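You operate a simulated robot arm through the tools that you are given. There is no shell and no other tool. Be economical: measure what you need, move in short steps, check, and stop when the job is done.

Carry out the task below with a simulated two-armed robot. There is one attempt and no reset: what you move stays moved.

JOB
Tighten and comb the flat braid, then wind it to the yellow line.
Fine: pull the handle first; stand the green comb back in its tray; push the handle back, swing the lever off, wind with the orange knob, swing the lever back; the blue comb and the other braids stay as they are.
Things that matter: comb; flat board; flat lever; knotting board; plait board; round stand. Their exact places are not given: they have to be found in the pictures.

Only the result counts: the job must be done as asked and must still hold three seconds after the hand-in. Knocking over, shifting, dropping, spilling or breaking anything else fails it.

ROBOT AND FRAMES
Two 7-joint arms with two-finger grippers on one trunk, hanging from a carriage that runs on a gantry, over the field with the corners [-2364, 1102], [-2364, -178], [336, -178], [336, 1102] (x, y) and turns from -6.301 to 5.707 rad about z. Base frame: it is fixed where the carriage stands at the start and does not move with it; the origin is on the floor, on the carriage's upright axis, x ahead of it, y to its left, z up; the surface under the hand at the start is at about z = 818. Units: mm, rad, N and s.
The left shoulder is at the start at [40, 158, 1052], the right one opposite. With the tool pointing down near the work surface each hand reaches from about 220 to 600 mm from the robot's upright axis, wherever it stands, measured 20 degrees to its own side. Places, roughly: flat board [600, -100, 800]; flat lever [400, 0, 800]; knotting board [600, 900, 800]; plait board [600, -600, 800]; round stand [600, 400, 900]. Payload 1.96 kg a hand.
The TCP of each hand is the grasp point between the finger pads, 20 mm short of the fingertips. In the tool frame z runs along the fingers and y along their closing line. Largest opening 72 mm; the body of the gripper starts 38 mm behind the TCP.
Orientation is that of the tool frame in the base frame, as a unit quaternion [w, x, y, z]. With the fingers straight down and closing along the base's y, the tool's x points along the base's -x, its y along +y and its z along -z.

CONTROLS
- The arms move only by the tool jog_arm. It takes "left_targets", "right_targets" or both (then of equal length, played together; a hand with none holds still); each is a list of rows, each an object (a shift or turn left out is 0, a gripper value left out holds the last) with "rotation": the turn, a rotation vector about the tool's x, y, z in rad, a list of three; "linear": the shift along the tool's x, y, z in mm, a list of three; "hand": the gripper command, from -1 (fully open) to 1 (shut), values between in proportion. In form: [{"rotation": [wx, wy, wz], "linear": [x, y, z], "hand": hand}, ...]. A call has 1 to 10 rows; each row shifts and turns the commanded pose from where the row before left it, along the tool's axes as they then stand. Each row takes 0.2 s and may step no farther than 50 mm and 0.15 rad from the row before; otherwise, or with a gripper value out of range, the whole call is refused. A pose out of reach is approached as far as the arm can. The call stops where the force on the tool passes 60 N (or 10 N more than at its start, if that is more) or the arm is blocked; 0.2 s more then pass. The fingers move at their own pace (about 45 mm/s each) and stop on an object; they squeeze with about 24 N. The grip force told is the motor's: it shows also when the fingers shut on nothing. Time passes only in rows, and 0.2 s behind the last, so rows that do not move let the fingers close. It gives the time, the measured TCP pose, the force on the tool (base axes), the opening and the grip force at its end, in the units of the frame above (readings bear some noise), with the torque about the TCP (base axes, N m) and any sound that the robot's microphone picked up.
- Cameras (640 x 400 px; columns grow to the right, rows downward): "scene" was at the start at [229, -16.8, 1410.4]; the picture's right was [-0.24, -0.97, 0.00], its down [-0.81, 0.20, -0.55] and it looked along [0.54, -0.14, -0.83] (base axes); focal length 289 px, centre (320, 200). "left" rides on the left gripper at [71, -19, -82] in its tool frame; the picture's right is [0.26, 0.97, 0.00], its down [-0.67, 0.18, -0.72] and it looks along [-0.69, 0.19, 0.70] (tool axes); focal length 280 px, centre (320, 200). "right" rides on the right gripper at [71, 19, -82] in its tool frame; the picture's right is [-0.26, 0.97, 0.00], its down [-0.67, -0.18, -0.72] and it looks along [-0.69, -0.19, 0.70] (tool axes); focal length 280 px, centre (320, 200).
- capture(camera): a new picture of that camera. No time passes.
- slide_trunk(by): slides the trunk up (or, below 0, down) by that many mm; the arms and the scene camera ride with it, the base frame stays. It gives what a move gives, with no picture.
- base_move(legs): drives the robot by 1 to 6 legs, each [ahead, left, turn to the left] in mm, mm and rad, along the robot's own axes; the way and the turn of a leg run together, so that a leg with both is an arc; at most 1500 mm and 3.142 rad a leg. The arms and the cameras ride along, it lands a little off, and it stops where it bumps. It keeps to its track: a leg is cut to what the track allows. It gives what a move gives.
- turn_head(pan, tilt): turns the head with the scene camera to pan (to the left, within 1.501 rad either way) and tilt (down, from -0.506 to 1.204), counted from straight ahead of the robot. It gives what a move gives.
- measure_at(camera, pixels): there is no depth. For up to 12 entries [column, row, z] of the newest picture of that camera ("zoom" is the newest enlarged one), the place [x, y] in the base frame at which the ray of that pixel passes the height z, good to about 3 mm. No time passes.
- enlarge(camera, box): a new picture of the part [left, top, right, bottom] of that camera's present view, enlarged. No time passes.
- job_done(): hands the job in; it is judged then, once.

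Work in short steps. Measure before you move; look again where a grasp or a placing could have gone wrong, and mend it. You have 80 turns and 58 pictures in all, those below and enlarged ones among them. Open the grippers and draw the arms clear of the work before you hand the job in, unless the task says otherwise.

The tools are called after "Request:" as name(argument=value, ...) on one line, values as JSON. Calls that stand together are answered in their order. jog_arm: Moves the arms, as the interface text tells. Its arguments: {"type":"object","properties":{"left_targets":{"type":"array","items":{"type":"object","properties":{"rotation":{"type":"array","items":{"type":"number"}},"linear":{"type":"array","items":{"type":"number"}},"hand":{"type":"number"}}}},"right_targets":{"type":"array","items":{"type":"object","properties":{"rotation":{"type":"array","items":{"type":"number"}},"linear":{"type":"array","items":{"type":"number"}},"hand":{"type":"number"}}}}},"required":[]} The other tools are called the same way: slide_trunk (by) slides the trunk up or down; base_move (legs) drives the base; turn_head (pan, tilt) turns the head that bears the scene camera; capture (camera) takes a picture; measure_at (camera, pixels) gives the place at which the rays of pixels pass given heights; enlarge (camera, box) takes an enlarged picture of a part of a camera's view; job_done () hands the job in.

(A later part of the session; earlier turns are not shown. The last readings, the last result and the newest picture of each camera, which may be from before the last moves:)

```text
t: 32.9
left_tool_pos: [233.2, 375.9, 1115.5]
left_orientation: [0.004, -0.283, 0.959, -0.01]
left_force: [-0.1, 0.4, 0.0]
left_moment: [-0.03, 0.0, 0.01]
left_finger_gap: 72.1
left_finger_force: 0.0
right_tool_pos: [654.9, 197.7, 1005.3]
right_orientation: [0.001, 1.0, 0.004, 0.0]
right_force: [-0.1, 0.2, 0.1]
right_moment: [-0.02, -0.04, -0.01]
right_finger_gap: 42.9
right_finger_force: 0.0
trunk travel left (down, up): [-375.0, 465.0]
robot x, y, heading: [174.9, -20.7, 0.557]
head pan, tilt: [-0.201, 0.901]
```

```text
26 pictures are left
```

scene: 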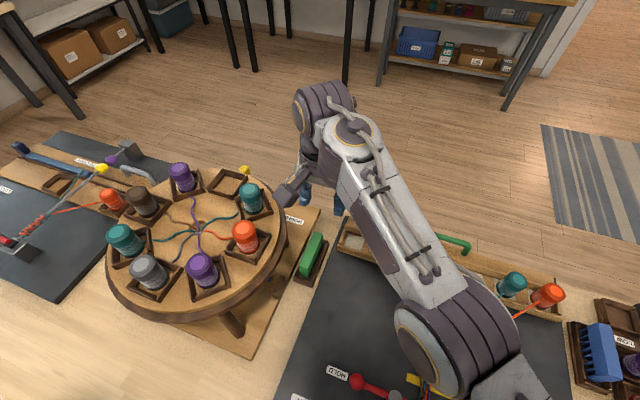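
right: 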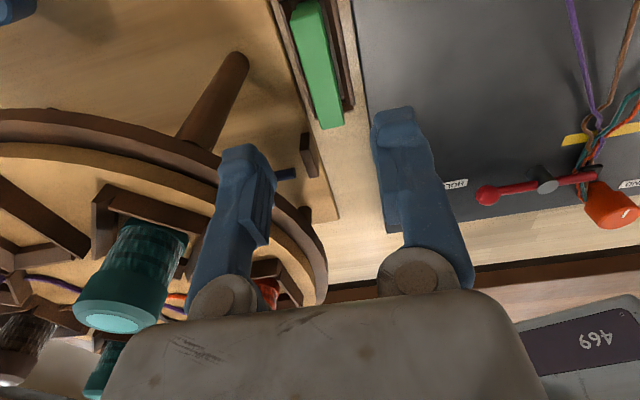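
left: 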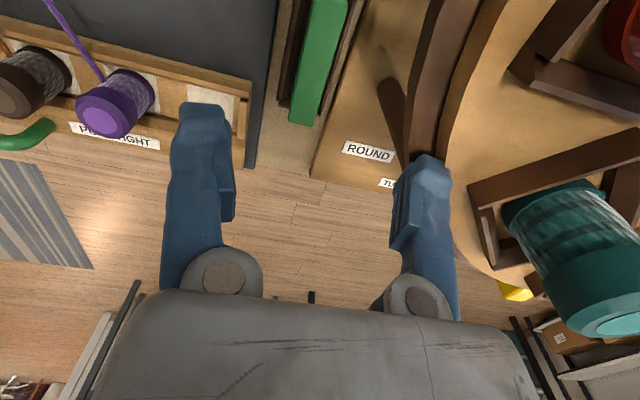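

The half turn worked; the comb lies between the fingers' line and the rim is clear of the camera. I'll descend to the comb in steps.

Request:
jog_arm(right_targets=[{"linear": [0, 0, 25]}, {"linear": [0, 0, 25]}, {"linear": [0, 0, 15]}, {"linear": [0, 0, 15]}, {"linear": [0, 0, 12]}, {"linear": [0, 0, 12]}, {"linear": [0, 0, 12]}])

Request:
capture(camera="right")

```text
t: 34.5
left_tool_pos: [232.9, 375.0, 1116.8]
left_orientation: [0.004, -0.283, 0.959, -0.01]
left_force: [0.8, -0.8, -0.6]
left_moment: [0.01, 0.0, -0.01]
left_finger_gap: 71.9
left_finger_force: 0.2
right_tool_pos: [655.1, 196.7, 889.0]
right_orientation: [0.001, 1.0, 0.003, 0.001]
right_force: [0.1, 0.0, -0.4]
right_moment: [-0.01, 0.01, 0.01]
right_finger_gap: 43.1
right_finger_force: 0.1
trunk travel left (down, up): [-375.0, 465.0]
robot x, y, heading: [181.5, -18.0, 0.558]
head pan, tilt: [-0.201, 0.901]
```

```text
25 pictures are left
```

right: 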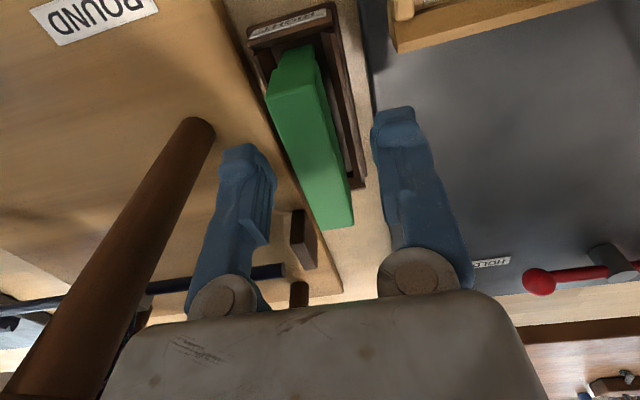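

Past the rim with no contact, and the comb lies between the fingers. I'll go down to z≈862 and close.

Request:
jog_arm(right_targets=[{"linear": [0, 0, 10]}, {"linear": [0, 0, 10]}, {"linear": [0, 0, 7]}, {"hand": 1}, {"hand": 1}, {"hand": 1}])

Request:
capture(camera="right")

```text
t: 35.9
left_tool_pos: [233.9, 375.7, 1116.5]
left_orientation: [0.003, -0.284, 0.959, -0.01]
left_force: [0.6, -0.2, -0.6]
left_moment: [0.02, 0.01, -0.01]
left_finger_gap: 72.0
left_finger_force: 0.0
right_tool_pos: [655.5, 196.9, 861.7]
right_orientation: [0.001, 1.0, 0.003, 0.001]
right_force: [-0.3, 1.8, -0.1]
right_moment: [0.02, -0.03, -0.01]
right_finger_gap: 20.7
right_finger_force: 23.9
trunk travel left (down, up): [-375.0, 465.0]
robot x, y, heading: [175.8, -19.1, 0.559]
head pan, tilt: [-0.201, 0.901]
```

```text
24 pictures are left
```

right: 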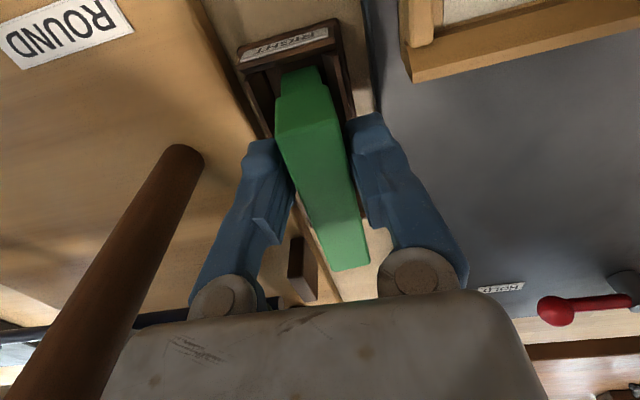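

The comb is gripped (gap 20.7 mm) at (655.5,196.9,861.7), which I'll remember for its return. I'll lift straight up, move over the board, and then look.

Request:
jog_arm(right_targets=[{"linear": [0, 0, -15]}, {"linear": [0, 0, -25]}, {"linear": [0, 0, -40]}, {"linear": [0, 0, -40]}, {"linear": [0, 0, -20]}, {"linear": [-8, 45, 0]}, {"linear": [-8, 45, 0]}, {"linear": [-8, 45, 0]}, {"linear": [-8, 45, 0]}, {"linear": [-8, 45, 0]}])

Request:
jog_arm(right_targets=[{"linear": [0, 45, 0], "rotation": [0, 0, 0.149]}, {"rotation": [0, 0, 0.149]}, {"rotation": [0, 0, 0.149]}, {"rotation": [0, 0, 0.149]}, {"rotation": [0, 0, 0.149]}, {"rotation": [0, 0, 0.149]}, {"rotation": [0, 0, 0.149]}, {"rotation": [0, 0, 0.149]}, {"rotation": [0, 0, 0.149]}, {"rotation": [0, 0, 0.149]}])

Request:
capture(camera="right")

Request:
turn_head(pan=-0.45, tilt=1.05)

Request:
capture(camera="scene")

```text
t: 38.3
left_tool_pos: [232.4, 375.9, 1115.7]
left_orientation: [0.004, -0.284, 0.959, -0.011]
left_force: [0.1, -0.1, 0.5]
left_moment: [-0.02, -0.03, -0.02]
left_finger_gap: 72.0
left_finger_force: 0.1
right_tool_pos: [616.5, -35.4, 972.8]
right_orientation: [0.008, 0.999, -0.009, -0.044]
right_force: [0.2, 0.5, -0.9]
right_moment: [0.0, -0.06, 0.0]
right_finger_gap: 21.0
right_finger_force: 24.2
trunk travel left (down, up): [-375.0, 465.0]
robot x, y, heading: [176.5, -19.6, 0.558]
head pan, tilt: [-0.201, 0.901]
stopped in row 10 (right hand): the arm was blocked; the commanded pose is now the measured one
```

```text
t: 40.5
left_tool_pos: [233.1, 376.4, 1115.9]
left_orientation: [0.003, -0.283, 0.959, -0.01]
left_force: [-0.3, -0.2, 0.7]
left_moment: [0.0, -0.02, -0.04]
left_finger_gap: 72.0
left_finger_force: 0.1
right_tool_pos: [617.4, -79.3, 974.9]
right_orientation: [0.036, 0.729, -0.683, -0.022]
right_force: [-0.1, -0.1, -0.6]
right_moment: [0.0, 0.01, 0.0]
right_finger_gap: 21.0
right_finger_force: 24.0
trunk travel left (down, up): [-375.0, 465.0]
robot x, y, heading: [176.0, -19.0, 0.559]
head pan, tilt: [-0.201, 0.901]
```

```text
23 pictures are left
```

right: 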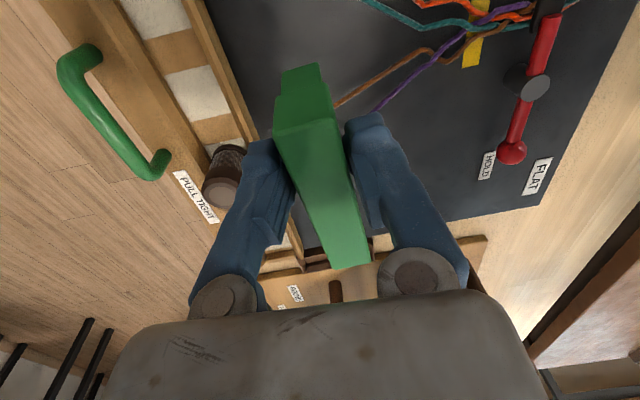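

```text
t: 41.3
left_tool_pos: [231.4, 375.7, 1116.2]
left_orientation: [0.004, -0.283, 0.959, -0.01]
left_force: [0.1, 0.1, -0.3]
left_moment: [0.03, 0.01, 0.0]
left_finger_gap: 71.9
left_finger_force: 0.0
right_tool_pos: [616.2, -79.2, 974.4]
right_orientation: [0.036, 0.73, -0.682, -0.022]
right_force: [-0.1, 0.4, -0.7]
right_moment: [0.0, 0.02, 0.02]
right_finger_gap: 20.7
right_finger_force: 23.4
trunk travel left (down, up): [-375.0, 465.0]
robot x, y, heading: [181.0, -20.7, 0.558]
head pan, tilt: [-0.45, 1.051]
```

```text
22 pictures are left
```

scene: 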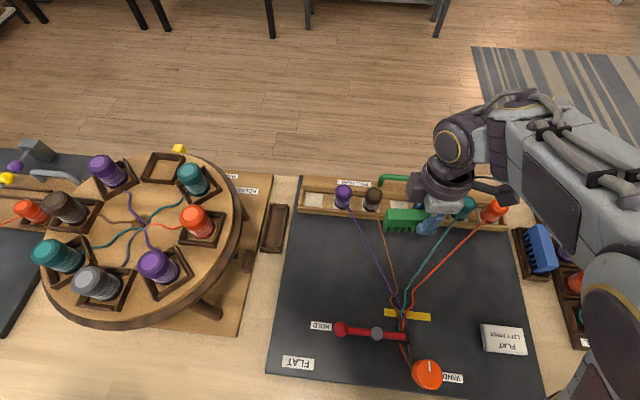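

The comb is held well and its teeth point down, but the hand picked up a slight tilt at a joint limit. I'll measure the strands and correct the tilt and yaw.

Request:
measure_at(camera="scene", pixels=[[380, 265, 822], [432, 266, 822], [393, 290, 822], [412, 287, 822], [388, 313, 820], [430, 318, 820], [404, 336, 830], [362, 240, 822], [455, 245, 822], [270, 362, 818], [388, 281, 822], [427, 373, 850]])

Request:
jog_arm(right_targets=[{"rotation": [0.0826, -0.017, 0.069]}, {"linear": [0, 0, 0]}])

Request:
enlarge(camera="scene", box=[320, 180, 480, 400])

```text
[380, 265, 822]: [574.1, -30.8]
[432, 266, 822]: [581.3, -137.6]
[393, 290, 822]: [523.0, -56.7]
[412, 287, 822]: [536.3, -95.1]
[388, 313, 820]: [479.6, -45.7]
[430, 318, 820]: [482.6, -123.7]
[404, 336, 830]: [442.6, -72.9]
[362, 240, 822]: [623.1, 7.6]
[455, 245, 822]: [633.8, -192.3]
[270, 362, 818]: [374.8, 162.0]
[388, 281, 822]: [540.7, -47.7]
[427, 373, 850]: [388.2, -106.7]
```

```text
t: 41.9
left_tool_pos: [232.8, 375.1, 1116.5]
left_orientation: [0.004, -0.284, 0.959, -0.01]
left_force: [-0.1, -0.3, -0.2]
left_moment: [0.01, 0.0, 0.01]
left_finger_gap: 71.9
left_finger_force: 0.1
right_tool_pos: [615.1, -79.8, 975.1]
right_orientation: [0.0, -0.706, 0.708, -0.001]
right_force: [0.5, -1.0, -0.9]
right_moment: [-0.01, 0.01, -0.01]
right_finger_gap: 20.9
right_finger_force: 24.5
trunk travel left (down, up): [-375.0, 465.0]
robot x, y, heading: [180.1, -20.9, 0.558]
head pan, tilt: [-0.45, 1.051]
```

```text
1.82 times, centred on (400, 290) of scene
```

zoom: 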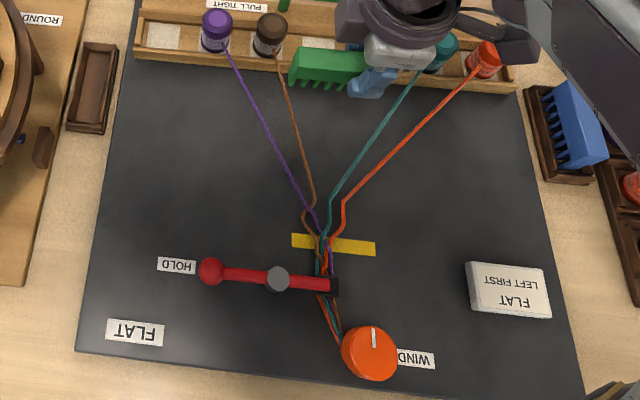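

The tilt is fixed. The strands span y −38…−118 around x=560, so the comb (centre 24 mm to +y of the TCP) goes down at TCP (562,−104), just beyond the loose kinks at x≈530.

Request:
jog_arm(right_targets=[{"linear": [12, 27, 20]}, {"linear": [12, 26, 20]}, {"linear": [0, 0, 30]}, {"linear": [0, 0, 20]}, {"linear": [0, 0, 0]}])

Request:
enlarge(camera="scene", box=[320, 200, 480, 340])

```text
t: 43.1
left_tool_pos: [232.2, 374.7, 1116.5]
left_orientation: [0.004, -0.283, 0.959, -0.01]
left_force: [-0.9, -0.3, -0.3]
left_moment: [0.02, 0.0, -0.02]
left_finger_gap: 72.2
left_finger_force: 0.0
right_tool_pos: [562.6, -108.1, 884.4]
right_orientation: [-0.001, -0.707, 0.708, -0.002]
right_force: [0.0, -0.5, -1.0]
right_moment: [-0.02, -0.01, 0.0]
right_finger_gap: 20.9
right_finger_force: 24.1
trunk travel left (down, up): [-375.0, 465.0]
robot x, y, heading: [174.1, -24.2, 0.56]
head pan, tilt: [-0.45, 1.051]
```

```text
2.86 times, centred on (400, 270) of scene
```

zoom: 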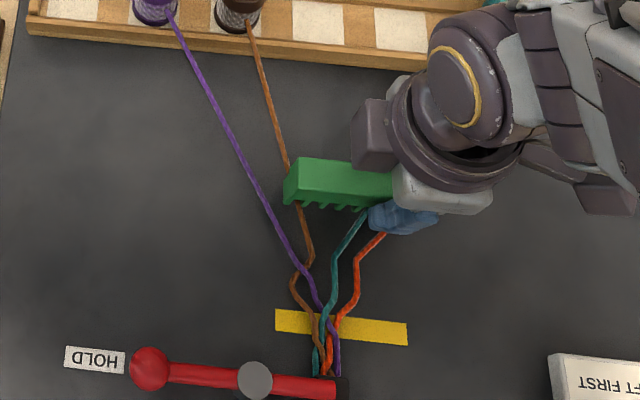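

The comb's ends need a bit more margin past the purple and orange strands. I'll shift to (552,−101) and lower until the teeth touch the board.

Request:
jog_arm(right_targets=[{"linear": [-8, 10, 0]}, {"linear": [0, 0, 10]}, {"linear": [0, 0, 8]}, {"linear": [0, 0, 5]}])

Request:
enlarge(camera="scene", box=[340, 220, 460, 340])

```text
t: 44.1
left_tool_pos: [234.8, 375.4, 1116.9]
left_orientation: [0.002, -0.283, 0.959, -0.011]
left_force: [0.7, -0.2, 0.0]
left_moment: [-0.01, 0.01, -0.01]
left_finger_gap: 71.9
left_finger_force: 0.0
right_tool_pos: [555.7, -96.9, 861.4]
right_orientation: [0.002, -0.707, 0.707, -0.003]
right_force: [2.8, -1.4, 20.7]
right_moment: [0.02, -0.07, -0.02]
right_finger_gap: 20.9
right_finger_force: 24.2
trunk travel left (down, up): [-375.0, 465.0]
robot x, y, heading: [179.8, -18.6, 0.56]
head pan, tilt: [-0.45, 1.051]
```

```text
3.33 times, centred on (400, 280) of scene
```

zoom: 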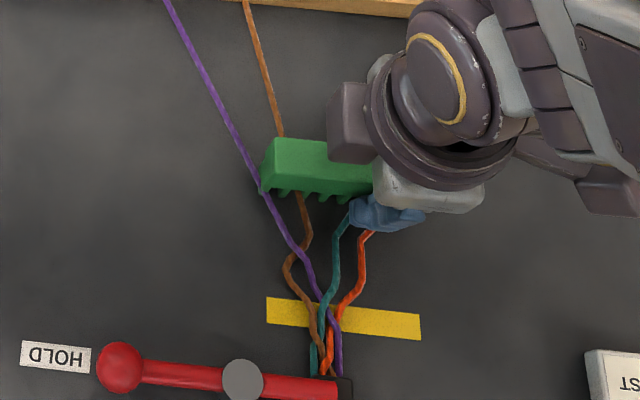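

The teeth touch the board (21 N) but the purple strand passes right at the comb's left corner. I'll lift clear, shift +8 mm in y and 8 mm nearer, and lower again lightly.

Request:
jog_arm(right_targets=[{"linear": [0, 0, -14]}, {"linear": [0, 0, -10]}, {"linear": [-8, 8, 0]}, {"linear": [0, 0, 12]}, {"linear": [0, 0, 9]}, {"linear": [0, 0, 0]}])

Request:
enlarge(camera="scene", box=[340, 220, 460, 340])

Request:
capture(camera="right")

```text
t: 45.5
left_tool_pos: [230.8, 375.6, 1116.2]
left_orientation: [0.003, -0.284, 0.959, -0.01]
left_force: [0.4, 0.7, 0.4]
left_moment: [-0.03, 0.0, 0.0]
left_finger_gap: 72.0
left_finger_force: 0.1
right_tool_pos: [544.8, -88.6, 864.6]
right_orientation: [0.0, -0.707, 0.707, -0.002]
right_force: [-0.9, 0.0, 0.3]
right_moment: [0.02, -0.01, 0.01]
right_finger_gap: 20.7
right_finger_force: 24.1
trunk travel left (down, up): [-375.0, 465.0]
robot x, y, heading: [176.9, -19.3, 0.561]
head pan, tilt: [-0.45, 1.051]
```

```text
3.33 times, centred on (400, 280) of scene
```

zoom: 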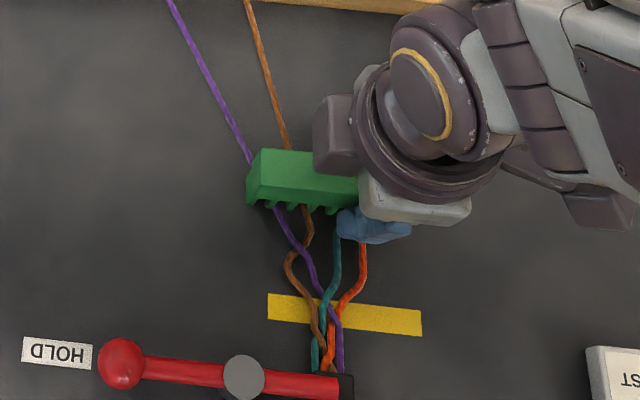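

```text
17 pictures are left
```

right: 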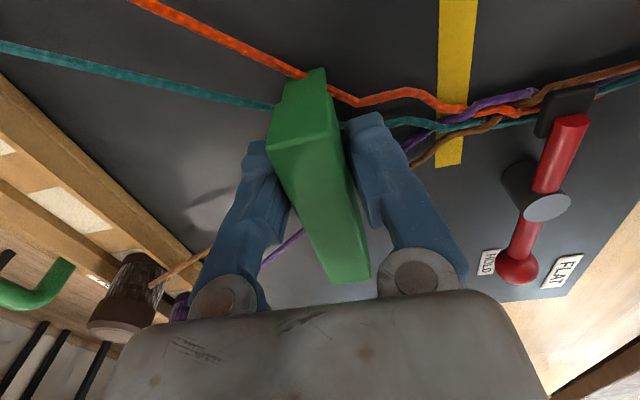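

Purple and orange both pass under the comb now. I'll lower 2 mm more and draw the comb toward the braid in small steps.

Request:
jog_arm(right_targets=[{"linear": [0, 0, 2]}, {"linear": [0, 7, 0]}, {"linear": [0, 7, 0]}, {"linear": [0, 7, 0]}, {"linear": [0, 7, 0]}, {"linear": [0, 6, 0]}])

Request:
enlarge(camera="scene", box=[340, 220, 460, 340])

```text
t: 46.9
left_tool_pos: [234.3, 374.9, 1116.5]
left_orientation: [0.004, -0.283, 0.959, -0.01]
left_force: [0.2, -0.5, -0.2]
left_moment: [0.01, 0.0, 0.01]
left_finger_gap: 72.1
left_finger_force: 0.0
right_tool_pos: [518.2, -78.3, 861.8]
right_orientation: [0.005, -0.698, 0.716, 0.026]
right_force: [2.3, 3.5, 17.8]
right_moment: [-0.3, -0.06, 0.04]
right_finger_gap: 20.8
right_finger_force: 24.1
right hand out of reach, approached as far as the arm can: row 5, 6
trunk travel left (down, up): [-375.0, 465.0]
robot x, y, heading: [175.6, -19.6, 0.563]
head pan, tilt: [-0.45, 1.051]
```

```text
3.33 times, centred on (400, 280) of scene
```

zoom: 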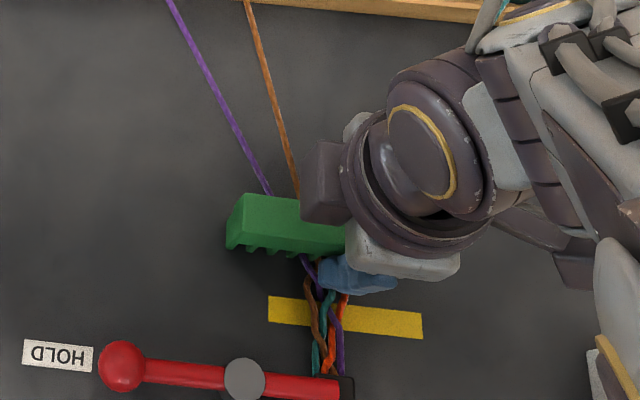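

The crossings have packed visibly, but the arm reached a joint limit at x=518. I'll lift the comb, reposition the base (turn right, back a little) for a better posture, and finish the stroke.

Request:
jog_arm(right_targets=[{"linear": [0, -4, -10]}, {"linear": [0, 0, -40]}, {"linear": [0, 0, -40]}, {"linear": [0, 0, -30]}])

Request:
base_move(legs=[[-50, 0, 0], [0, 0, -0.4]])

```text
t: 47.9
left_tool_pos: [231.5, 375.6, 1115.1]
left_orientation: [0.004, -0.284, 0.959, -0.01]
left_force: [0.3, 0.0, 0.6]
left_moment: [-0.03, 0.03, -0.02]
left_finger_gap: 71.9
left_finger_force: 0.1
right_tool_pos: [553.0, -82.2, 963.9]
right_orientation: [0.006, -0.706, 0.708, 0.018]
right_force: [-0.1, 0.8, 0.1]
right_moment: [0.01, 0.04, -0.04]
right_finger_gap: 20.6
right_finger_force: 24.0
right hand out of reach, approached as far as the arm can: row 3, 4
trunk travel left (down, up): [-375.0, 465.0]
robot x, y, heading: [175.3, -19.5, 0.559]
head pan, tilt: [-0.45, 1.051]
```

```text
t: 50.0
left_tool_pos: [340.8, 296.3, 1117.0]
left_orientation: [0.001, -0.087, 0.996, -0.01]
left_force: [-0.2, 0.4, 0.3]
left_moment: [0.01, -0.01, -0.01]
left_finger_gap: 72.1
left_finger_force: 0.1
right_tool_pos: [457.3, -252.2, 961.6]
right_orientation: [0.007, -0.549, 0.836, 0.017]
right_force: [0.4, 0.4, 0.2]
right_moment: [0.01, -0.02, 0.01]
right_finger_gap: 20.6
right_finger_force: 24.1
trunk travel left (down, up): [-375.0, 465.0]
robot x, y, heading: [134.0, -48.5, 0.164]
head pan, tilt: [-0.45, 1.051]
```

I'll square the hand again (yaw +0.41 rad, small tilt fix) and bring the comb back above x≈550.

Request:
jog_arm(right_targets=[{"rotation": [0.021, 0.03, -0.11]}, {"rotation": [0, 0, -0.15]}, {"rotation": [0, 0, -0.15]}, {"linear": [-42, -23, 0]}, {"linear": [-42, -23, 0]}, {"linear": [-42, -23, 0]}, {"linear": [-42, -23, 0]}, {"linear": [0, 0, 20]}, {"linear": [0, 0, 0]}])

```text
t: 52.0
left_tool_pos: [340.1, 296.4, 1114.9]
left_orientation: [0.002, -0.087, 0.996, -0.012]
left_force: [-0.4, -0.3, 0.2]
left_moment: [-0.03, 0.01, 0.01]
left_finger_gap: 72.1
left_finger_force: 0.0
right_tool_pos: [551.2, -84.4, 944.3]
right_orientation: [0.008, -0.703, 0.711, 0.011]
right_force: [0.1, 1.4, -0.6]
right_moment: [0.01, 0.03, -0.01]
right_finger_gap: 20.6
right_finger_force: 24.2
trunk travel left (down, up): [-375.0, 465.0]
robot x, y, heading: [136.3, -48.7, 0.162]
head pan, tilt: [-0.45, 1.051]
```

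Now I'll fix the last tilt, lower the comb at (545,−88), and draw it again toward the braid.

Request:
jog_arm(right_targets=[{"linear": [4, 6, 30], "rotation": [0.004, 0.027, 0]}, {"linear": [0, 0, 30]}, {"linear": [0, 0, 15]}, {"linear": [0, 0, 6]}, {"linear": [0, 0, 0]}])

Request:
turn_head(pan=-0.2, tilt=1.1)

Request:
capture(camera="scene")

```text
t: 53.2
left_tool_pos: [341.1, 296.0, 1117.4]
left_orientation: [0.001, -0.087, 0.996, -0.01]
left_force: [-0.3, 0.3, 0.0]
left_moment: [0.0, 0.02, -0.01]
left_finger_gap: 72.0
left_finger_force: 0.1
right_tool_pos: [545.6, -88.3, 863.5]
right_orientation: [-0.004, -0.704, 0.71, -0.006]
right_force: [0.1, 1.4, 9.5]
right_moment: [0.69, 0.0, 0.02]
right_finger_gap: 20.6
right_finger_force: 24.6
trunk travel left (down, up): [-375.0, 465.0]
robot x, y, heading: [135.7, -47.9, 0.163]
head pan, tilt: [-0.45, 1.051]
```

```text
t: 54.0
left_tool_pos: [341.0, 295.9, 1116.7]
left_orientation: [0.002, -0.087, 0.996, -0.012]
left_force: [1.1, 0.0, 0.7]
left_moment: [0.02, 0.03, -0.01]
left_finger_gap: 71.9
left_finger_force: 0.1
right_tool_pos: [544.2, -89.1, 863.4]
right_orientation: [-0.005, -0.704, 0.71, -0.006]
right_force: [1.9, -0.1, 5.2]
right_moment: [0.31, -0.08, -0.1]
right_finger_gap: 20.7
right_finger_force: 23.3
trunk travel left (down, up): [-375.0, 465.0]
robot x, y, heading: [138.2, -46.2, 0.154]
head pan, tilt: [-0.201, 1.1]
```

```text
15 pictures are left
```

scene: 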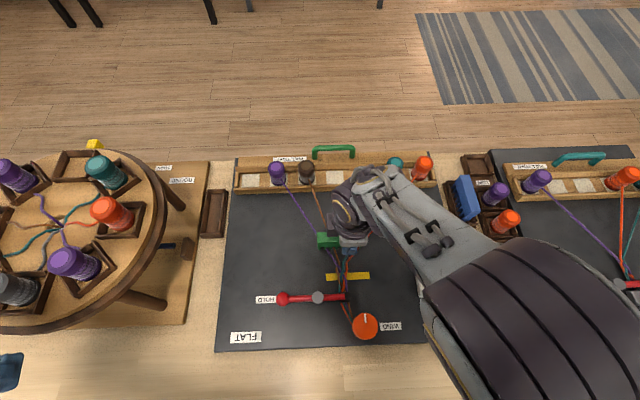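

The comb stands on the board across the strands with light contact. I'll draw it toward the braid, to about x=503.

Request:
jog_arm(right_targets=[{"linear": [0, 6, 0]}, {"linear": [0, 6, 0]}, {"linear": [0, 6, 0]}, {"linear": [0, 6, 0]}, {"linear": [0, 6, 0]}, {"linear": [0, 6, 0]}, {"linear": [0, 5, 0]}, {"linear": [0, 0, 0]}])

Request:
enlarge(camera="scene", box=[280, 210, 420, 350])

```text
t: 55.8
left_tool_pos: [341.0, 296.1, 1115.7]
left_orientation: [0.002, -0.087, 0.996, -0.011]
left_force: [-0.7, 0.7, 0.0]
left_moment: [-0.01, 0.01, -0.01]
left_finger_gap: 72.1
left_finger_force: 0.0
right_tool_pos: [493.4, -92.0, 842.0]
right_orientation: [-0.031, -0.7, 0.713, 0.016]
right_force: [10.6, -0.2, -0.3]
right_moment: [-0.03, 0.08, -0.22]
right_finger_gap: 17.1
right_finger_force: 23.8
trunk travel left (down, up): [-375.0, 465.0]
robot x, y, heading: [133.6, -45.8, 0.157]
head pan, tilt: [-0.201, 1.1]
```

```text
2.86 times, centred on (350, 280) of scene
```

zoom: 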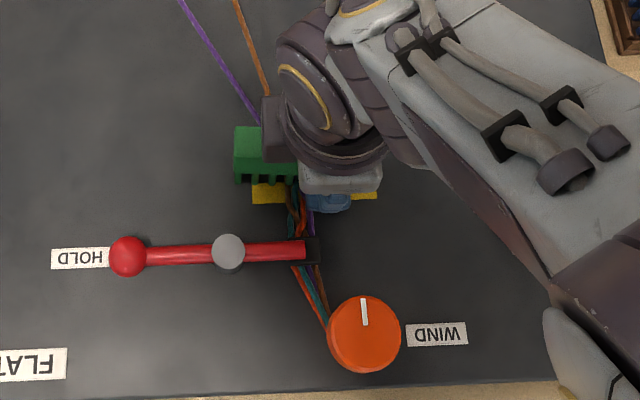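

The hand ended 20 mm lower than commanded with the grip gap at 17 mm, so the comb may have shifted in the fingers. The strands look fully packed, so I'll ease back and up a little and look with the right camera.

Request:
jog_arm(right_targets=[{"linear": [0, -5, -5]}, {"linear": [0, 0, -20]}, {"linear": [0, 0, -30]}, {"linear": [0, 0, -30]}, {"linear": [0, 0, 0]}])

Request:
capture(camera="right")

Request:
capture(camera="scene")

```text
t: 57.0
left_tool_pos: [339.2, 295.6, 1116.0]
left_orientation: [0.001, -0.087, 0.996, -0.011]
left_force: [-0.5, 0.0, -0.3]
left_moment: [0.0, 0.02, -0.02]
left_finger_gap: 71.7
left_finger_force: 0.1
right_tool_pos: [506.7, -86.3, 947.0]
right_orientation: [0.006, 0.708, -0.706, 0.011]
right_force: [0.1, 0.4, -0.1]
right_moment: [-0.01, -0.02, -0.01]
right_finger_gap: 16.8
right_finger_force: 24.1
trunk travel left (down, up): [-375.0, 465.0]
robot x, y, heading: [134.1, -47.1, 0.159]
head pan, tilt: [-0.201, 1.1]
```

```text
13 pictures are left
```

right: 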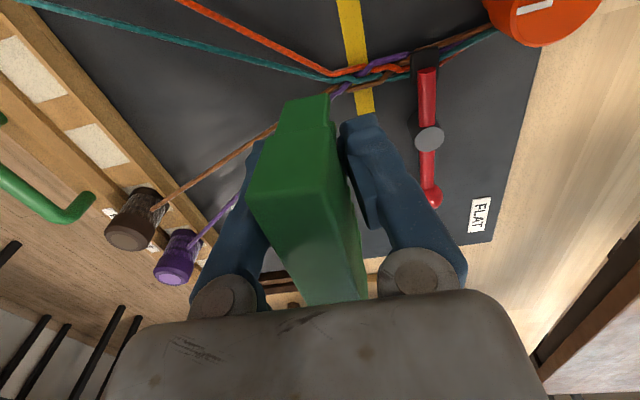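

```text
12 pictures are left
```

scene: 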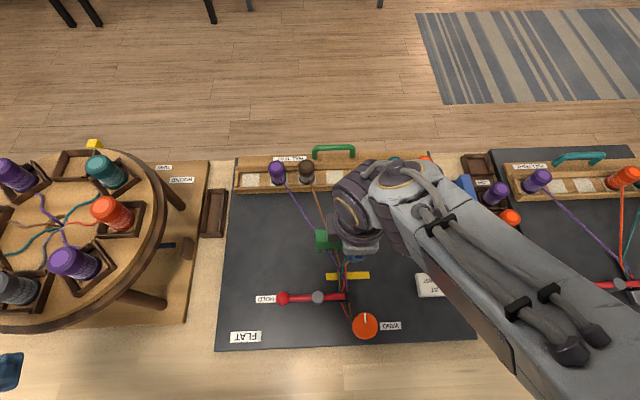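

The braid's crossings are packed tightly, but the comb slid up about 20 mm in the fingers, which now hold the teeth. I'll set it down upright on the free left part of the board to regrip the green back.

Request:
jog_arm(right_targets=[{"linear": [-36, -11, 0], "rotation": [-0.007, -0.024, 0]}, {"linear": [-36, -11, 0]}, {"linear": [-36, -11, 0]}, {"linear": [0, 0, 30]}, {"linear": [0, 0, 30]}, {"linear": [0, 0, 20]}, {"linear": [0, 0, 10]}, {"linear": [0, 0, 4]}, {"linear": [0, 0, 0]}])

Request:
jog_arm(right_targets=[{"linear": [0, 0, 3]}, {"linear": [0, 0, 3]}, {"linear": [0, 0, 0]}])

Request:
enlarge(camera="scene", box=[220, 180, 400, 360])

```text
t: 59.0
left_tool_pos: [339.7, 296.6, 1116.6]
left_orientation: [0.002, -0.087, 0.996, -0.012]
left_force: [0.1, 0.7, -0.1]
left_moment: [0.03, -0.01, 0.0]
left_finger_gap: 72.2
left_finger_force: 0.1
right_tool_pos: [540.3, 21.6, 851.5]
right_orientation: [0.001, 0.708, -0.706, 0.0]
right_force: [0.1, 0.6, -0.6]
right_moment: [0.0, -0.01, -0.02]
right_finger_gap: 16.8
right_finger_force: 24.0
trunk travel left (down, up): [-375.0, 465.0]
robot x, y, heading: [133.9, -46.7, 0.159]
head pan, tilt: [-0.201, 1.1]
```

```text
t: 59.8
left_tool_pos: [339.9, 296.4, 1117.2]
left_orientation: [0.002, -0.088, 0.996, -0.01]
left_force: [-0.3, -0.4, 0.7]
left_moment: [0.0, 0.01, 0.0]
left_finger_gap: 72.2
left_finger_force: 0.1
right_tool_pos: [539.3, 20.9, 844.8]
right_orientation: [0.001, 0.708, -0.706, -0.001]
right_force: [-0.1, 0.3, -0.9]
right_moment: [0.0, 0.01, -0.03]
right_finger_gap: 16.6
right_finger_force: 23.9
trunk travel left (down, up): [-375.0, 465.0]
robot x, y, heading: [131.6, -44.4, 0.158]
head pan, tilt: [-0.201, 1.1]
```

```text
2.22 times, centred on (310, 270) of scene
```

zoom: 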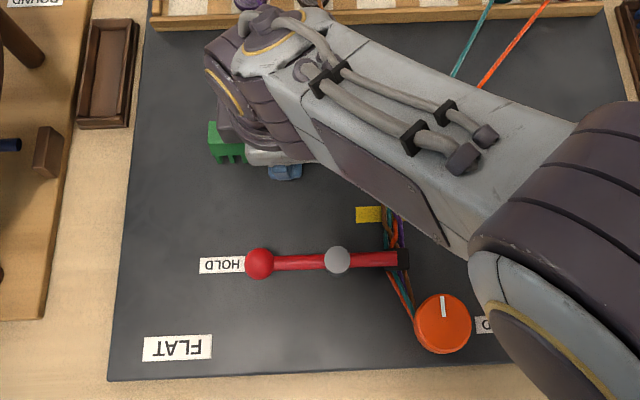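

No contact yet at z 845. I'll go on in 2 mm steps until the teeth or tips touch.

Request:
jog_arm(right_targets=[{"linear": [0, 0, 1.5]}, {"linear": [0, 0, 1.5]}, {"linear": [0, 0, 0]}])

Request:
jog_arm(right_targets=[{"linear": [0, 0, 1]}, {"linear": [0, 0, 1]}, {"linear": [0, 0, 0]}])

```text
t: 60.5
left_tool_pos: [340.3, 295.9, 1116.6]
left_orientation: [0.002, -0.087, 0.996, -0.01]
left_force: [0.0, -0.3, 0.8]
left_moment: [0.02, 0.0, 0.0]
left_finger_gap: 72.0
left_finger_force: 0.1
right_tool_pos: [539.7, 22.3, 841.8]
right_orientation: [0.001, 0.708, -0.706, 0.0]
right_force: [0.1, -0.3, -0.8]
right_moment: [-0.03, -0.02, -0.01]
right_finger_gap: 16.7
right_finger_force: 24.1
trunk travel left (down, up): [-375.0, 465.0]
robot x, y, heading: [133.5, -46.9, 0.157]
head pan, tilt: [-0.201, 1.1]
```

```text
t: 61.4
left_tool_pos: [340.1, 296.2, 1115.4]
left_orientation: [0.001, -0.088, 0.996, -0.012]
left_force: [0.2, 0.4, 0.1]
left_moment: [0.01, -0.03, 0.0]
left_finger_gap: 72.4
left_finger_force: 0.1
right_tool_pos: [539.4, 21.2, 839.8]
right_orientation: [0.001, 0.708, -0.706, 0.002]
right_force: [-3.8, -0.2, 12.4]
right_moment: [-0.33, 0.01, -0.09]
right_finger_gap: 16.6
right_finger_force: 23.5
trunk travel left (down, up): [-375.0, 465.0]
robot x, y, heading: [136.7, -49.2, 0.157]
head pan, tilt: [-0.201, 1.1]
```

Contact is at z 840. I'll open gently, rise 21 mm and close on the green back again.

Request:
jog_arm(right_targets=[{"hand": 0.2}, {"hand": -0.1}, {"hand": -0.1}, {"linear": [0, 0, -7]}, {"linear": [0, 0, -7]}, {"linear": [0, 0, -7]}, {"linear": [0, 0, 0]}])

Request:
capture(camera="right")

```text
t: 63.0
left_tool_pos: [340.1, 295.8, 1115.2]
left_orientation: [0.002, -0.087, 0.996, -0.011]
left_force: [-0.1, 0.0, 0.9]
left_moment: [0.01, 0.02, 0.02]
left_finger_gap: 72.0
left_finger_force: 0.0
right_tool_pos: [539.9, 22.2, 861.6]
right_orientation: [0.001, 0.708, -0.706, 0.0]
right_force: [0.2, -0.1, 0.1]
right_moment: [0.02, 0.02, 0.02]
right_finger_gap: 39.4
right_finger_force: 0.0
trunk travel left (down, up): [-375.0, 465.0]
robot x, y, heading: [135.1, -48.0, 0.158]
head pan, tilt: [-0.201, 1.1]
```

```text
10 pictures are left
```

right: 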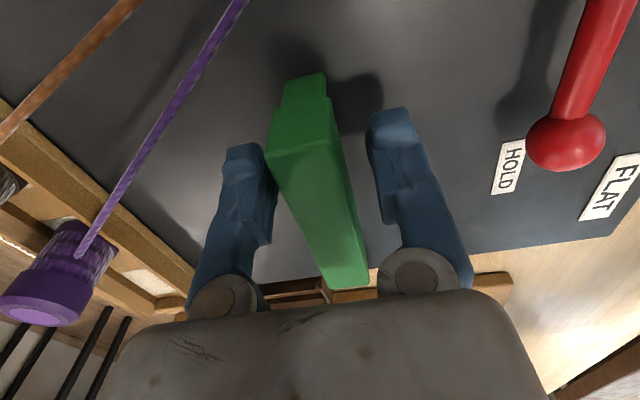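

The comb stands upright by itself between the fingers. I'll close on the green back and lift.

Request:
jog_arm(right_targets=[{"hand": 1}, {"hand": 1}, {"hand": 1}, {"linear": [0, 0, -10]}, {"linear": [0, 0, -45]}, {"linear": [0, 0, -45]}, {"linear": [0, 0, -40]}])

Request:
base_move(legs=[[0, 30, 0.4], [45, 0, 0]])

```text
t: 64.5
left_tool_pos: [339.8, 296.4, 1115.2]
left_orientation: [0.001, -0.087, 0.996, -0.012]
left_force: [0.8, 0.9, -0.3]
left_moment: [0.04, -0.04, 0.03]
left_finger_gap: 71.9
left_finger_force: 0.0
right_tool_pos: [539.8, 21.1, 1000.5]
right_orientation: [0.0, 0.707, -0.707, -0.001]
right_force: [0.0, 0.1, 0.4]
right_moment: [0.0, 0.03, 0.01]
right_finger_gap: 20.9
right_finger_force: 23.5
trunk travel left (down, up): [-375.0, 465.0]
robot x, y, heading: [135.2, -49.6, 0.159]
head pan, tilt: [-0.201, 1.1]
```

```text
t: 66.2
left_tool_pos: [192.8, 368.1, 1114.9]
left_orientation: [0.004, -0.273, 0.962, -0.012]
left_force: [-0.2, 0.2, -0.2]
left_moment: [-0.05, 0.0, 0.01]
left_finger_gap: 71.9
left_finger_force: 0.1
right_tool_pos: [481.3, 185.2, 1002.3]
right_orientation: [0.001, 0.825, -0.565, 0.001]
right_force: [2.6, -7.8, 0.9]
right_moment: [-0.19, -0.08, -0.06]
right_finger_gap: 21.0
right_finger_force: 23.7
trunk travel left (down, up): [-375.0, 465.0]
robot x, y, heading: [128.2, -24.9, 0.538]
head pan, tilt: [-0.201, 1.1]
stopped in leg 1: the robot was blocked; the commanded pose is now the measured one
```

The comb's end touched something at the round stand while the base was turning. I'll turn back at once and look.

Request:
base_move(legs=[[0, 0, -0.25]])

Request:
turn_head(pan=0.2, tilt=1.0)

Request:
capture(camera="scene")

```text
t: 67.4
left_tool_pos: [285.7, 341.3, 1116.2]
left_orientation: [0.003, -0.153, 0.988, -0.012]
left_force: [0.3, -0.2, 0.4]
left_moment: [0.0, 0.02, 0.0]
left_finger_gap: 72.1
left_finger_force: 0.0
right_tool_pos: [521.7, 94.0, 1000.6]
right_orientation: [0.0, 0.75, -0.662, 0.0]
right_force: [-0.7, 0.0, -0.1]
right_moment: [-0.03, -0.03, 0.0]
right_finger_gap: 20.9
right_finger_force: 23.8
trunk travel left (down, up): [-375.0, 465.0]
robot x, y, heading: [125.3, -26.2, 0.291]
head pan, tilt: [-0.201, 1.1]
```

```text
t: 68.3
left_tool_pos: [287.1, 342.0, 1114.9]
left_orientation: [0.002, -0.154, 0.988, -0.012]
left_force: [-0.5, -0.6, 0.0]
left_moment: [-0.04, 0.01, 0.0]
left_finger_gap: 71.8
left_finger_force: 0.1
right_tool_pos: [522.0, 94.2, 1001.6]
right_orientation: [0.002, 0.75, -0.661, 0.0]
right_force: [0.4, -0.1, -0.8]
right_moment: [0.05, 0.01, 0.01]
right_finger_gap: 20.6
right_finger_force: 24.2
trunk travel left (down, up): [-375.0, 465.0]
robot x, y, heading: [126.0, -24.4, 0.286]
head pan, tilt: [0.201, 1.0]
```

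```text
9 pictures are left
```

scene: 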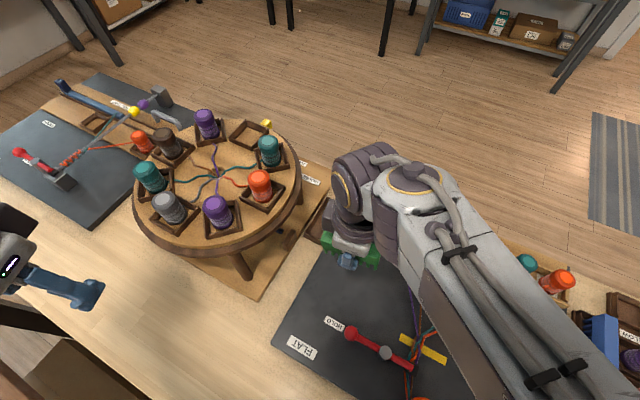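

The round stand still looks intact and the comb is held. I'll first pull the hand away from the stand, turn the comb to lie along x, and only then turn the base.

Request:
jog_arm(right_targets=[{"linear": [50, 0, 0]}, {"linear": [50, 0, 0]}, {"rotation": [0, 0, -0.15]}, {"rotation": [0, 0, -0.15]}, {"rotation": [0, 0, -0.15]}, {"rotation": [0, 0, -0.15]}, {"rotation": [0, 0, -0.15]}, {"rotation": [0, 0, -0.15]}, {"rotation": [0, 0, -0.15]}, {"rotation": [0, 0, -0.15]}])

Request:
base_move(legs=[[0, 0, 0.275], [55, 0, 0]])

```text
t: 70.5
left_tool_pos: [285.8, 342.0, 1115.2]
left_orientation: [0.002, -0.153, 0.988, -0.012]
left_force: [-0.3, -0.3, 0.8]
left_moment: [0.02, -0.02, -0.01]
left_finger_gap: 71.8
left_finger_force: 0.2
right_tool_pos: [537.5, -9.7, 1012.0]
right_orientation: [-0.031, 0.991, -0.132, -0.009]
right_force: [0.0, -0.7, -1.1]
right_moment: [0.0, -0.01, 0.02]
right_finger_gap: 20.7
right_finger_force: 23.7
trunk travel left (down, up): [-375.0, 465.0]
robot x, y, heading: [131.1, -24.5, 0.294]
head pan, tilt: [0.201, 1.0]
```

```text
t: 72.3
left_tool_pos: [193.8, 373.3, 1116.8]
left_orientation: [0.005, -0.292, 0.956, -0.011]
left_force: [0.1, 0.1, 0.5]
left_moment: [-0.02, -0.01, 0.0]
left_finger_gap: 72.1
left_finger_force: 0.0
right_tool_pos: [532.9, 102.9, 1008.9]
right_orientation: [-0.031, 0.999, 0.002, -0.021]
right_force: [0.6, 0.7, -0.7]
right_moment: [0.0, 0.0, -0.01]
right_finger_gap: 20.6
right_finger_force: 23.7
trunk travel left (down, up): [-375.0, 465.0]
robot x, y, heading: [143.8, -25.6, 0.576]
head pan, tilt: [0.201, 1.0]
stopped in leg 2: the robot was blocked; the commanded pose is now the measured one
```

The base stopped short at (144,−26). I'll straighten the tilt and move the arm outward first, then try to close the last distance with the base.

Request:
jog_arm(right_targets=[{"linear": [40, -16, 0], "rotation": [-0.062, 0.042, 0]}, {"linear": [40, -16, 0]}, {"linear": [37, -16, 0]}, {"linear": [0, 0, 0]}])

Request:
base_move(legs=[[35, 0, 0]])

```text
t: 73.3
left_tool_pos: [191.9, 371.6, 1116.3]
left_orientation: [0.004, -0.29, 0.957, -0.011]
left_force: [-0.2, -0.4, 0.3]
left_moment: [0.0, -0.01, -0.02]
left_finger_gap: 72.0
left_finger_force: 0.1
right_tool_pos: [651.9, 154.8, 1008.7]
right_orientation: [0.003, 1.0, 0.003, 0.001]
right_force: [-0.2, 0.4, -1.2]
right_moment: [0.02, 0.0, -0.03]
right_finger_gap: 20.7
right_finger_force: 23.8
trunk travel left (down, up): [-375.0, 465.0]
robot x, y, heading: [144.7, -26.4, 0.574]
head pan, tilt: [0.201, 1.0]
```

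```text
t: 74.1
left_tool_pos: [222.0, 375.2, 1116.3]
left_orientation: [0.004, -0.291, 0.957, -0.012]
left_force: [0.3, 0.1, 0.2]
left_moment: [-0.02, 0.01, -0.02]
left_finger_gap: 71.8
left_finger_force: 0.0
right_tool_pos: [681.1, 157.8, 1009.0]
right_orientation: [0.002, 1.0, 0.004, 0.002]
right_force: [1.6, 0.1, -0.8]
right_moment: [0.0, -0.01, 0.03]
right_finger_gap: 20.7
right_finger_force: 24.3
trunk travel left (down, up): [-375.0, 465.0]
robot x, y, heading: [172.3, -21.2, 0.578]
head pan, tilt: [0.201, 1.0]
```

The arm is in the same posture as at pick-up. I'll go above the tray at (655.5,197) and partway down, then check with the right camera.

Request:
jog_arm(right_targets=[{"linear": [-25.5, -39, 0]}, {"linear": [0, 0, 40]}, {"linear": [0, 0, 30]}, {"linear": [0, 0, 20]}, {"linear": [0, 0, 10]}, {"linear": [0, 0, 0]}])

Request:
capture(camera="right")

```text
t: 75.5
left_tool_pos: [221.0, 375.2, 1116.2]
left_orientation: [0.004, -0.291, 0.957, -0.012]
left_force: [-0.4, 0.4, 0.4]
left_moment: [0.04, 0.0, 0.0]
left_finger_gap: 72.2
left_finger_force: 0.0
right_tool_pos: [654.4, 195.8, 909.1]
right_orientation: [0.002, 1.0, 0.003, 0.001]
right_force: [-0.1, -0.9, 0.1]
right_moment: [-0.03, 0.02, 0.0]
right_finger_gap: 20.7
right_finger_force: 23.8
trunk travel left (down, up): [-375.0, 465.0]
robot x, y, heading: [171.4, -18.3, 0.575]
head pan, tilt: [0.201, 1.0]
```

```text
8 pictures are left
```

right: 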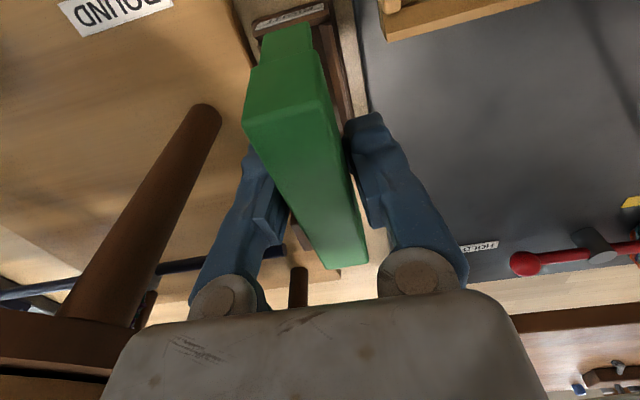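

The comb seems pitched somewhat in the grip, with its −x end raised. I'll lower it slowly into the tray and watch for contact.

Request:
jog_arm(right_targets=[{"linear": [1, -1, 15]}, {"linear": [0, 0, 10]}, {"linear": [0, 0, 6]}, {"linear": [0, 0, 4]}, {"linear": [0, 0, 0]}])

Request:
enlarge(camera="right", box=[180, 0, 440, 300])

```text
t: 76.7
left_tool_pos: [220.2, 374.5, 1116.6]
left_orientation: [0.005, -0.291, 0.957, -0.012]
left_force: [-1.0, -0.1, -0.3]
left_moment: [0.0, 0.01, -0.02]
left_finger_gap: 71.9
left_finger_force: 0.0
right_tool_pos: [655.5, 197.1, 873.2]
right_orientation: [0.002, 1.0, 0.003, 0.001]
right_force: [0.7, 0.6, 0.6]
right_moment: [0.01, -0.03, -0.01]
right_finger_gap: 20.7
right_finger_force: 24.3
trunk travel left (down, up): [-375.0, 465.0]
robot x, y, heading: [174.2, -20.5, 0.57]
head pan, tilt: [0.201, 1.0]
```

```text
1.33 times, centred on (310, 150) of right
```

zoom: 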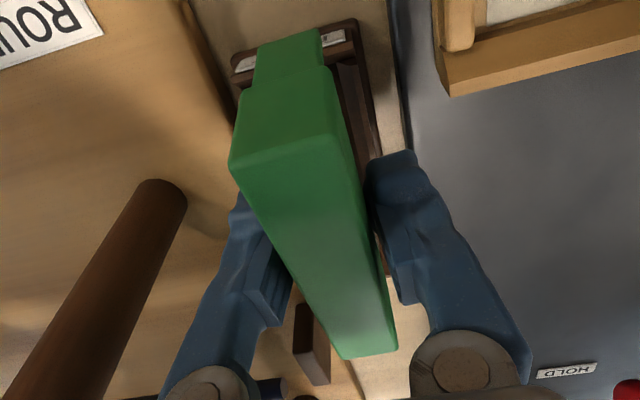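

The comb sits over the tray opening and has not touched yet. I'll continue down in small steps until contact.

Request:
jog_arm(right_targets=[{"linear": [0, 0, 3]}, {"linear": [0, 0, 3]}, {"linear": [0, 0, 2]}, {"linear": [0, 0, 2]}, {"linear": [0, 0, 0]}])

```text
t: 77.9
left_tool_pos: [221.0, 375.3, 1117.4]
left_orientation: [0.005, -0.291, 0.957, -0.012]
left_force: [0.3, 0.2, 0.2]
left_moment: [0.02, 0.02, 0.01]
left_finger_gap: 71.7
left_finger_force: 0.1
right_tool_pos: [655.3, 196.8, 862.8]
right_orientation: [0.004, 1.0, 0.003, 0.001]
right_force: [0.2, 0.4, -0.5]
right_moment: [-0.03, -0.01, -0.01]
right_finger_gap: 20.5
right_finger_force: 23.6
trunk travel left (down, up): [-375.0, 465.0]
robot x, y, heading: [173.3, -20.1, 0.577]
head pan, tilt: [0.201, 1.0]
```

Still no contact; the original seat was at 861.7. I'll lower 1 mm at a time.

Request:
jog_arm(right_targets=[{"linear": [0, 0, 1]}, {"linear": [0, 0, 1]}, {"linear": [0, 0, 0]}])

Request:
jog_arm(right_targets=[{"linear": [0, 0, 1]}, {"linear": [0, 0, 1]}, {"linear": [0, 0, 0]}])

```text
t: 78.7
left_tool_pos: [220.1, 375.0, 1115.2]
left_orientation: [0.005, -0.29, 0.957, -0.011]
left_force: [0.1, 0.1, 0.3]
left_moment: [-0.01, -0.02, -0.02]
left_finger_gap: 72.0
left_finger_force: 0.1
right_tool_pos: [656.4, 197.2, 861.4]
right_orientation: [0.002, 1.0, 0.003, 0.002]
right_force: [-0.7, -1.0, -1.1]
right_moment: [0.0, 0.04, 0.0]
right_finger_gap: 20.9
right_finger_force: 24.1
trunk travel left (down, up): [-375.0, 465.0]
robot x, y, heading: [174.7, -22.0, 0.576]
head pan, tilt: [0.201, 1.0]
```

```text
t: 79.5
left_tool_pos: [221.8, 375.6, 1115.9]
left_orientation: [0.004, -0.291, 0.957, -0.012]
left_force: [-0.8, 0.4, -0.1]
left_moment: [-0.01, 0.02, 0.0]
left_finger_gap: 72.0
left_finger_force: 0.0
right_tool_pos: [656.2, 196.9, 859.5]
right_orientation: [0.003, 1.0, 0.003, 0.0]
right_force: [0.2, 1.5, 0.3]
right_moment: [0.07, 0.0, -0.02]
right_finger_gap: 20.7
right_finger_force: 23.4
trunk travel left (down, up): [-375.0, 465.0]
robot x, y, heading: [171.5, -25.1, 0.576]
head pan, tilt: [0.201, 1.0]
```

Still free at 859.5, so the comb sits a little higher in the fingers. I'll keep lowering gently.

Request:
jog_arm(right_targets=[{"linear": [0, 0, 1.5]}, {"linear": [0, 0, 1.5]}, {"linear": [0, 0, 0]}])

Request:
jog_arm(right_targets=[{"linear": [0, 0, 1.5]}, {"linear": [0, 0, 1.5]}, {"linear": [0, 0, 0]}])

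```text
t: 80.3
left_tool_pos: [223.0, 374.9, 1116.4]
left_orientation: [0.005, -0.291, 0.957, -0.012]
left_force: [-0.2, 0.1, 0.0]
left_moment: [0.03, 0.02, -0.02]
left_finger_gap: 71.8
left_finger_force: 0.0
right_tool_pos: [656.1, 196.7, 856.6]
right_orientation: [0.002, 1.0, 0.004, 0.002]
right_force: [-4.8, -1.8, 15.4]
right_moment: [0.04, -0.38, -0.02]
right_finger_gap: 20.7
right_finger_force: 24.5
trunk travel left (down, up): [-375.0, 465.0]
robot x, y, heading: [174.3, -18.9, 0.573]
head pan, tilt: [0.201, 1.0]
```

```text
t: 81.1
left_tool_pos: [221.3, 375.3, 1116.2]
left_orientation: [0.004, -0.291, 0.957, -0.012]
left_force: [0.6, 0.4, -0.6]
left_moment: [0.0, 0.01, -0.02]
left_finger_gap: 71.8
left_finger_force: 0.1
right_tool_pos: [657.1, 197.2, 853.4]
right_orientation: [0.003, 1.0, 0.004, 0.002]
right_force: [-2.7, 0.2, 15.4]
right_moment: [0.04, -0.42, 0.01]
right_finger_gap: 20.5
right_finger_force: 24.2
trunk travel left (down, up): [-375.0, 465.0]
robot x, y, heading: [170.6, -21.1, 0.572]
head pan, tilt: [0.201, 1.0]
```

Contact came at z 857 at the comb's +x end (15 N). Before releasing I'll check whether it is seated inside the tray.

Request:
enlarge(camera="right", box=[200, 0, 420, 160])

```text
2.50 times, centred on (310, 80) of right
```

zoom: 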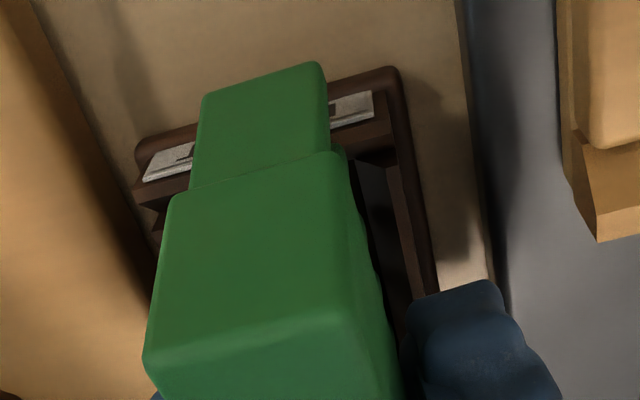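

The view shows the comb was pushed about 16 mm along its length and up in the grip, so its +x end rests on the tray's end rim. I'll raise it clear, shift 16 mm toward −x, and lower it inside the rims.

Request:
jog_arm(right_targets=[{"linear": [0, 0, -6]}, {"linear": [0, 0, -6]}, {"linear": [-6, 0, 0]}, {"linear": [-6, 0, 0]}, {"linear": [-5, 0, 0]}, {"linear": [0, 0, 5]}, {"linear": [0, 0, 3]}, {"linear": [0, 0, 2]}, {"linear": [0, 0, 0]}])

Request:
enlarge(camera="right", box=[200, 0, 420, 160])

```text
t: 83.1
left_tool_pos: [220.9, 375.1, 1115.6]
left_orientation: [0.005, -0.291, 0.957, -0.011]
left_force: [-0.1, -0.2, -0.2]
left_moment: [-0.02, 0.02, -0.01]
left_finger_gap: 71.9
left_finger_force: 0.1
right_tool_pos: [638.9, 196.1, 856.4]
right_orientation: [0.002, 1.0, 0.003, 0.001]
right_force: [0.2, 0.7, -0.4]
right_moment: [0.01, -0.02, -0.01]
right_finger_gap: 20.8
right_finger_force: 23.4
trunk travel left (down, up): [-375.0, 465.0]
robot x, y, heading: [178.0, -18.6, 0.574]
head pan, tilt: [0.201, 1.0]
```

```text
2.50 times, centred on (310, 80) of right
```

zoom: 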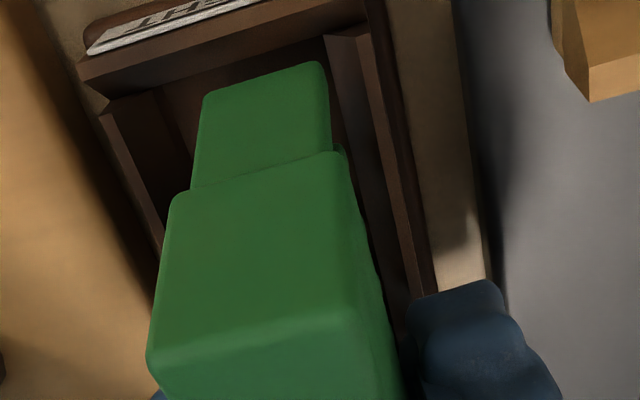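

The comb end is now inside the end rim. I'll shift back 3 mm to match the original seat and lower until contact.

Request:
jog_arm(right_targets=[{"linear": [3, -1, 0]}, {"linear": [0, 0, 2]}, {"linear": [0, 0, 2]}, {"linear": [0, 0, 0]}])

Request:
jog_arm(right_targets=[{"linear": [0, 0, 1.5]}, {"linear": [0, 0, 1.5]}, {"linear": [0, 0, 0]}])

```text
t: 84.1
left_tool_pos: [220.9, 375.4, 1117.4]
left_orientation: [0.005, -0.291, 0.957, -0.012]
left_force: [0.7, -0.2, 0.1]
left_moment: [-0.02, 0.0, 0.01]
left_finger_gap: 72.1
left_finger_force: 0.1
right_tool_pos: [641.6, 196.8, 851.9]
right_orientation: [0.003, 1.0, 0.004, 0.002]
right_force: [-2.5, -2.0, 10.1]
right_moment: [-0.12, 0.51, 0.08]
right_finger_gap: 20.9
right_finger_force: 24.4
trunk travel left (down, up): [-375.0, 465.0]
robot x, y, heading: [169.4, -17.2, 0.573]
head pan, tilt: [0.201, 1.0]
```

```text
t: 84.9
left_tool_pos: [221.5, 375.3, 1115.7]
left_orientation: [0.005, -0.291, 0.957, -0.012]
left_force: [-0.6, 0.0, -0.1]
left_moment: [0.02, 0.0, -0.01]
left_finger_gap: 71.9
left_finger_force: 0.0
right_tool_pos: [643.6, 197.9, 849.5]
right_orientation: [0.003, 1.0, 0.002, 0.001]
right_force: [-3.7, -2.0, 21.6]
right_moment: [-0.01, 0.21, 0.0]
right_finger_gap: 19.8
right_finger_force: 24.4
trunk travel left (down, up): [-375.0, 465.0]
robot x, y, heading: [171.9, -21.7, 0.574]
head pan, tilt: [0.201, 1.0]
```

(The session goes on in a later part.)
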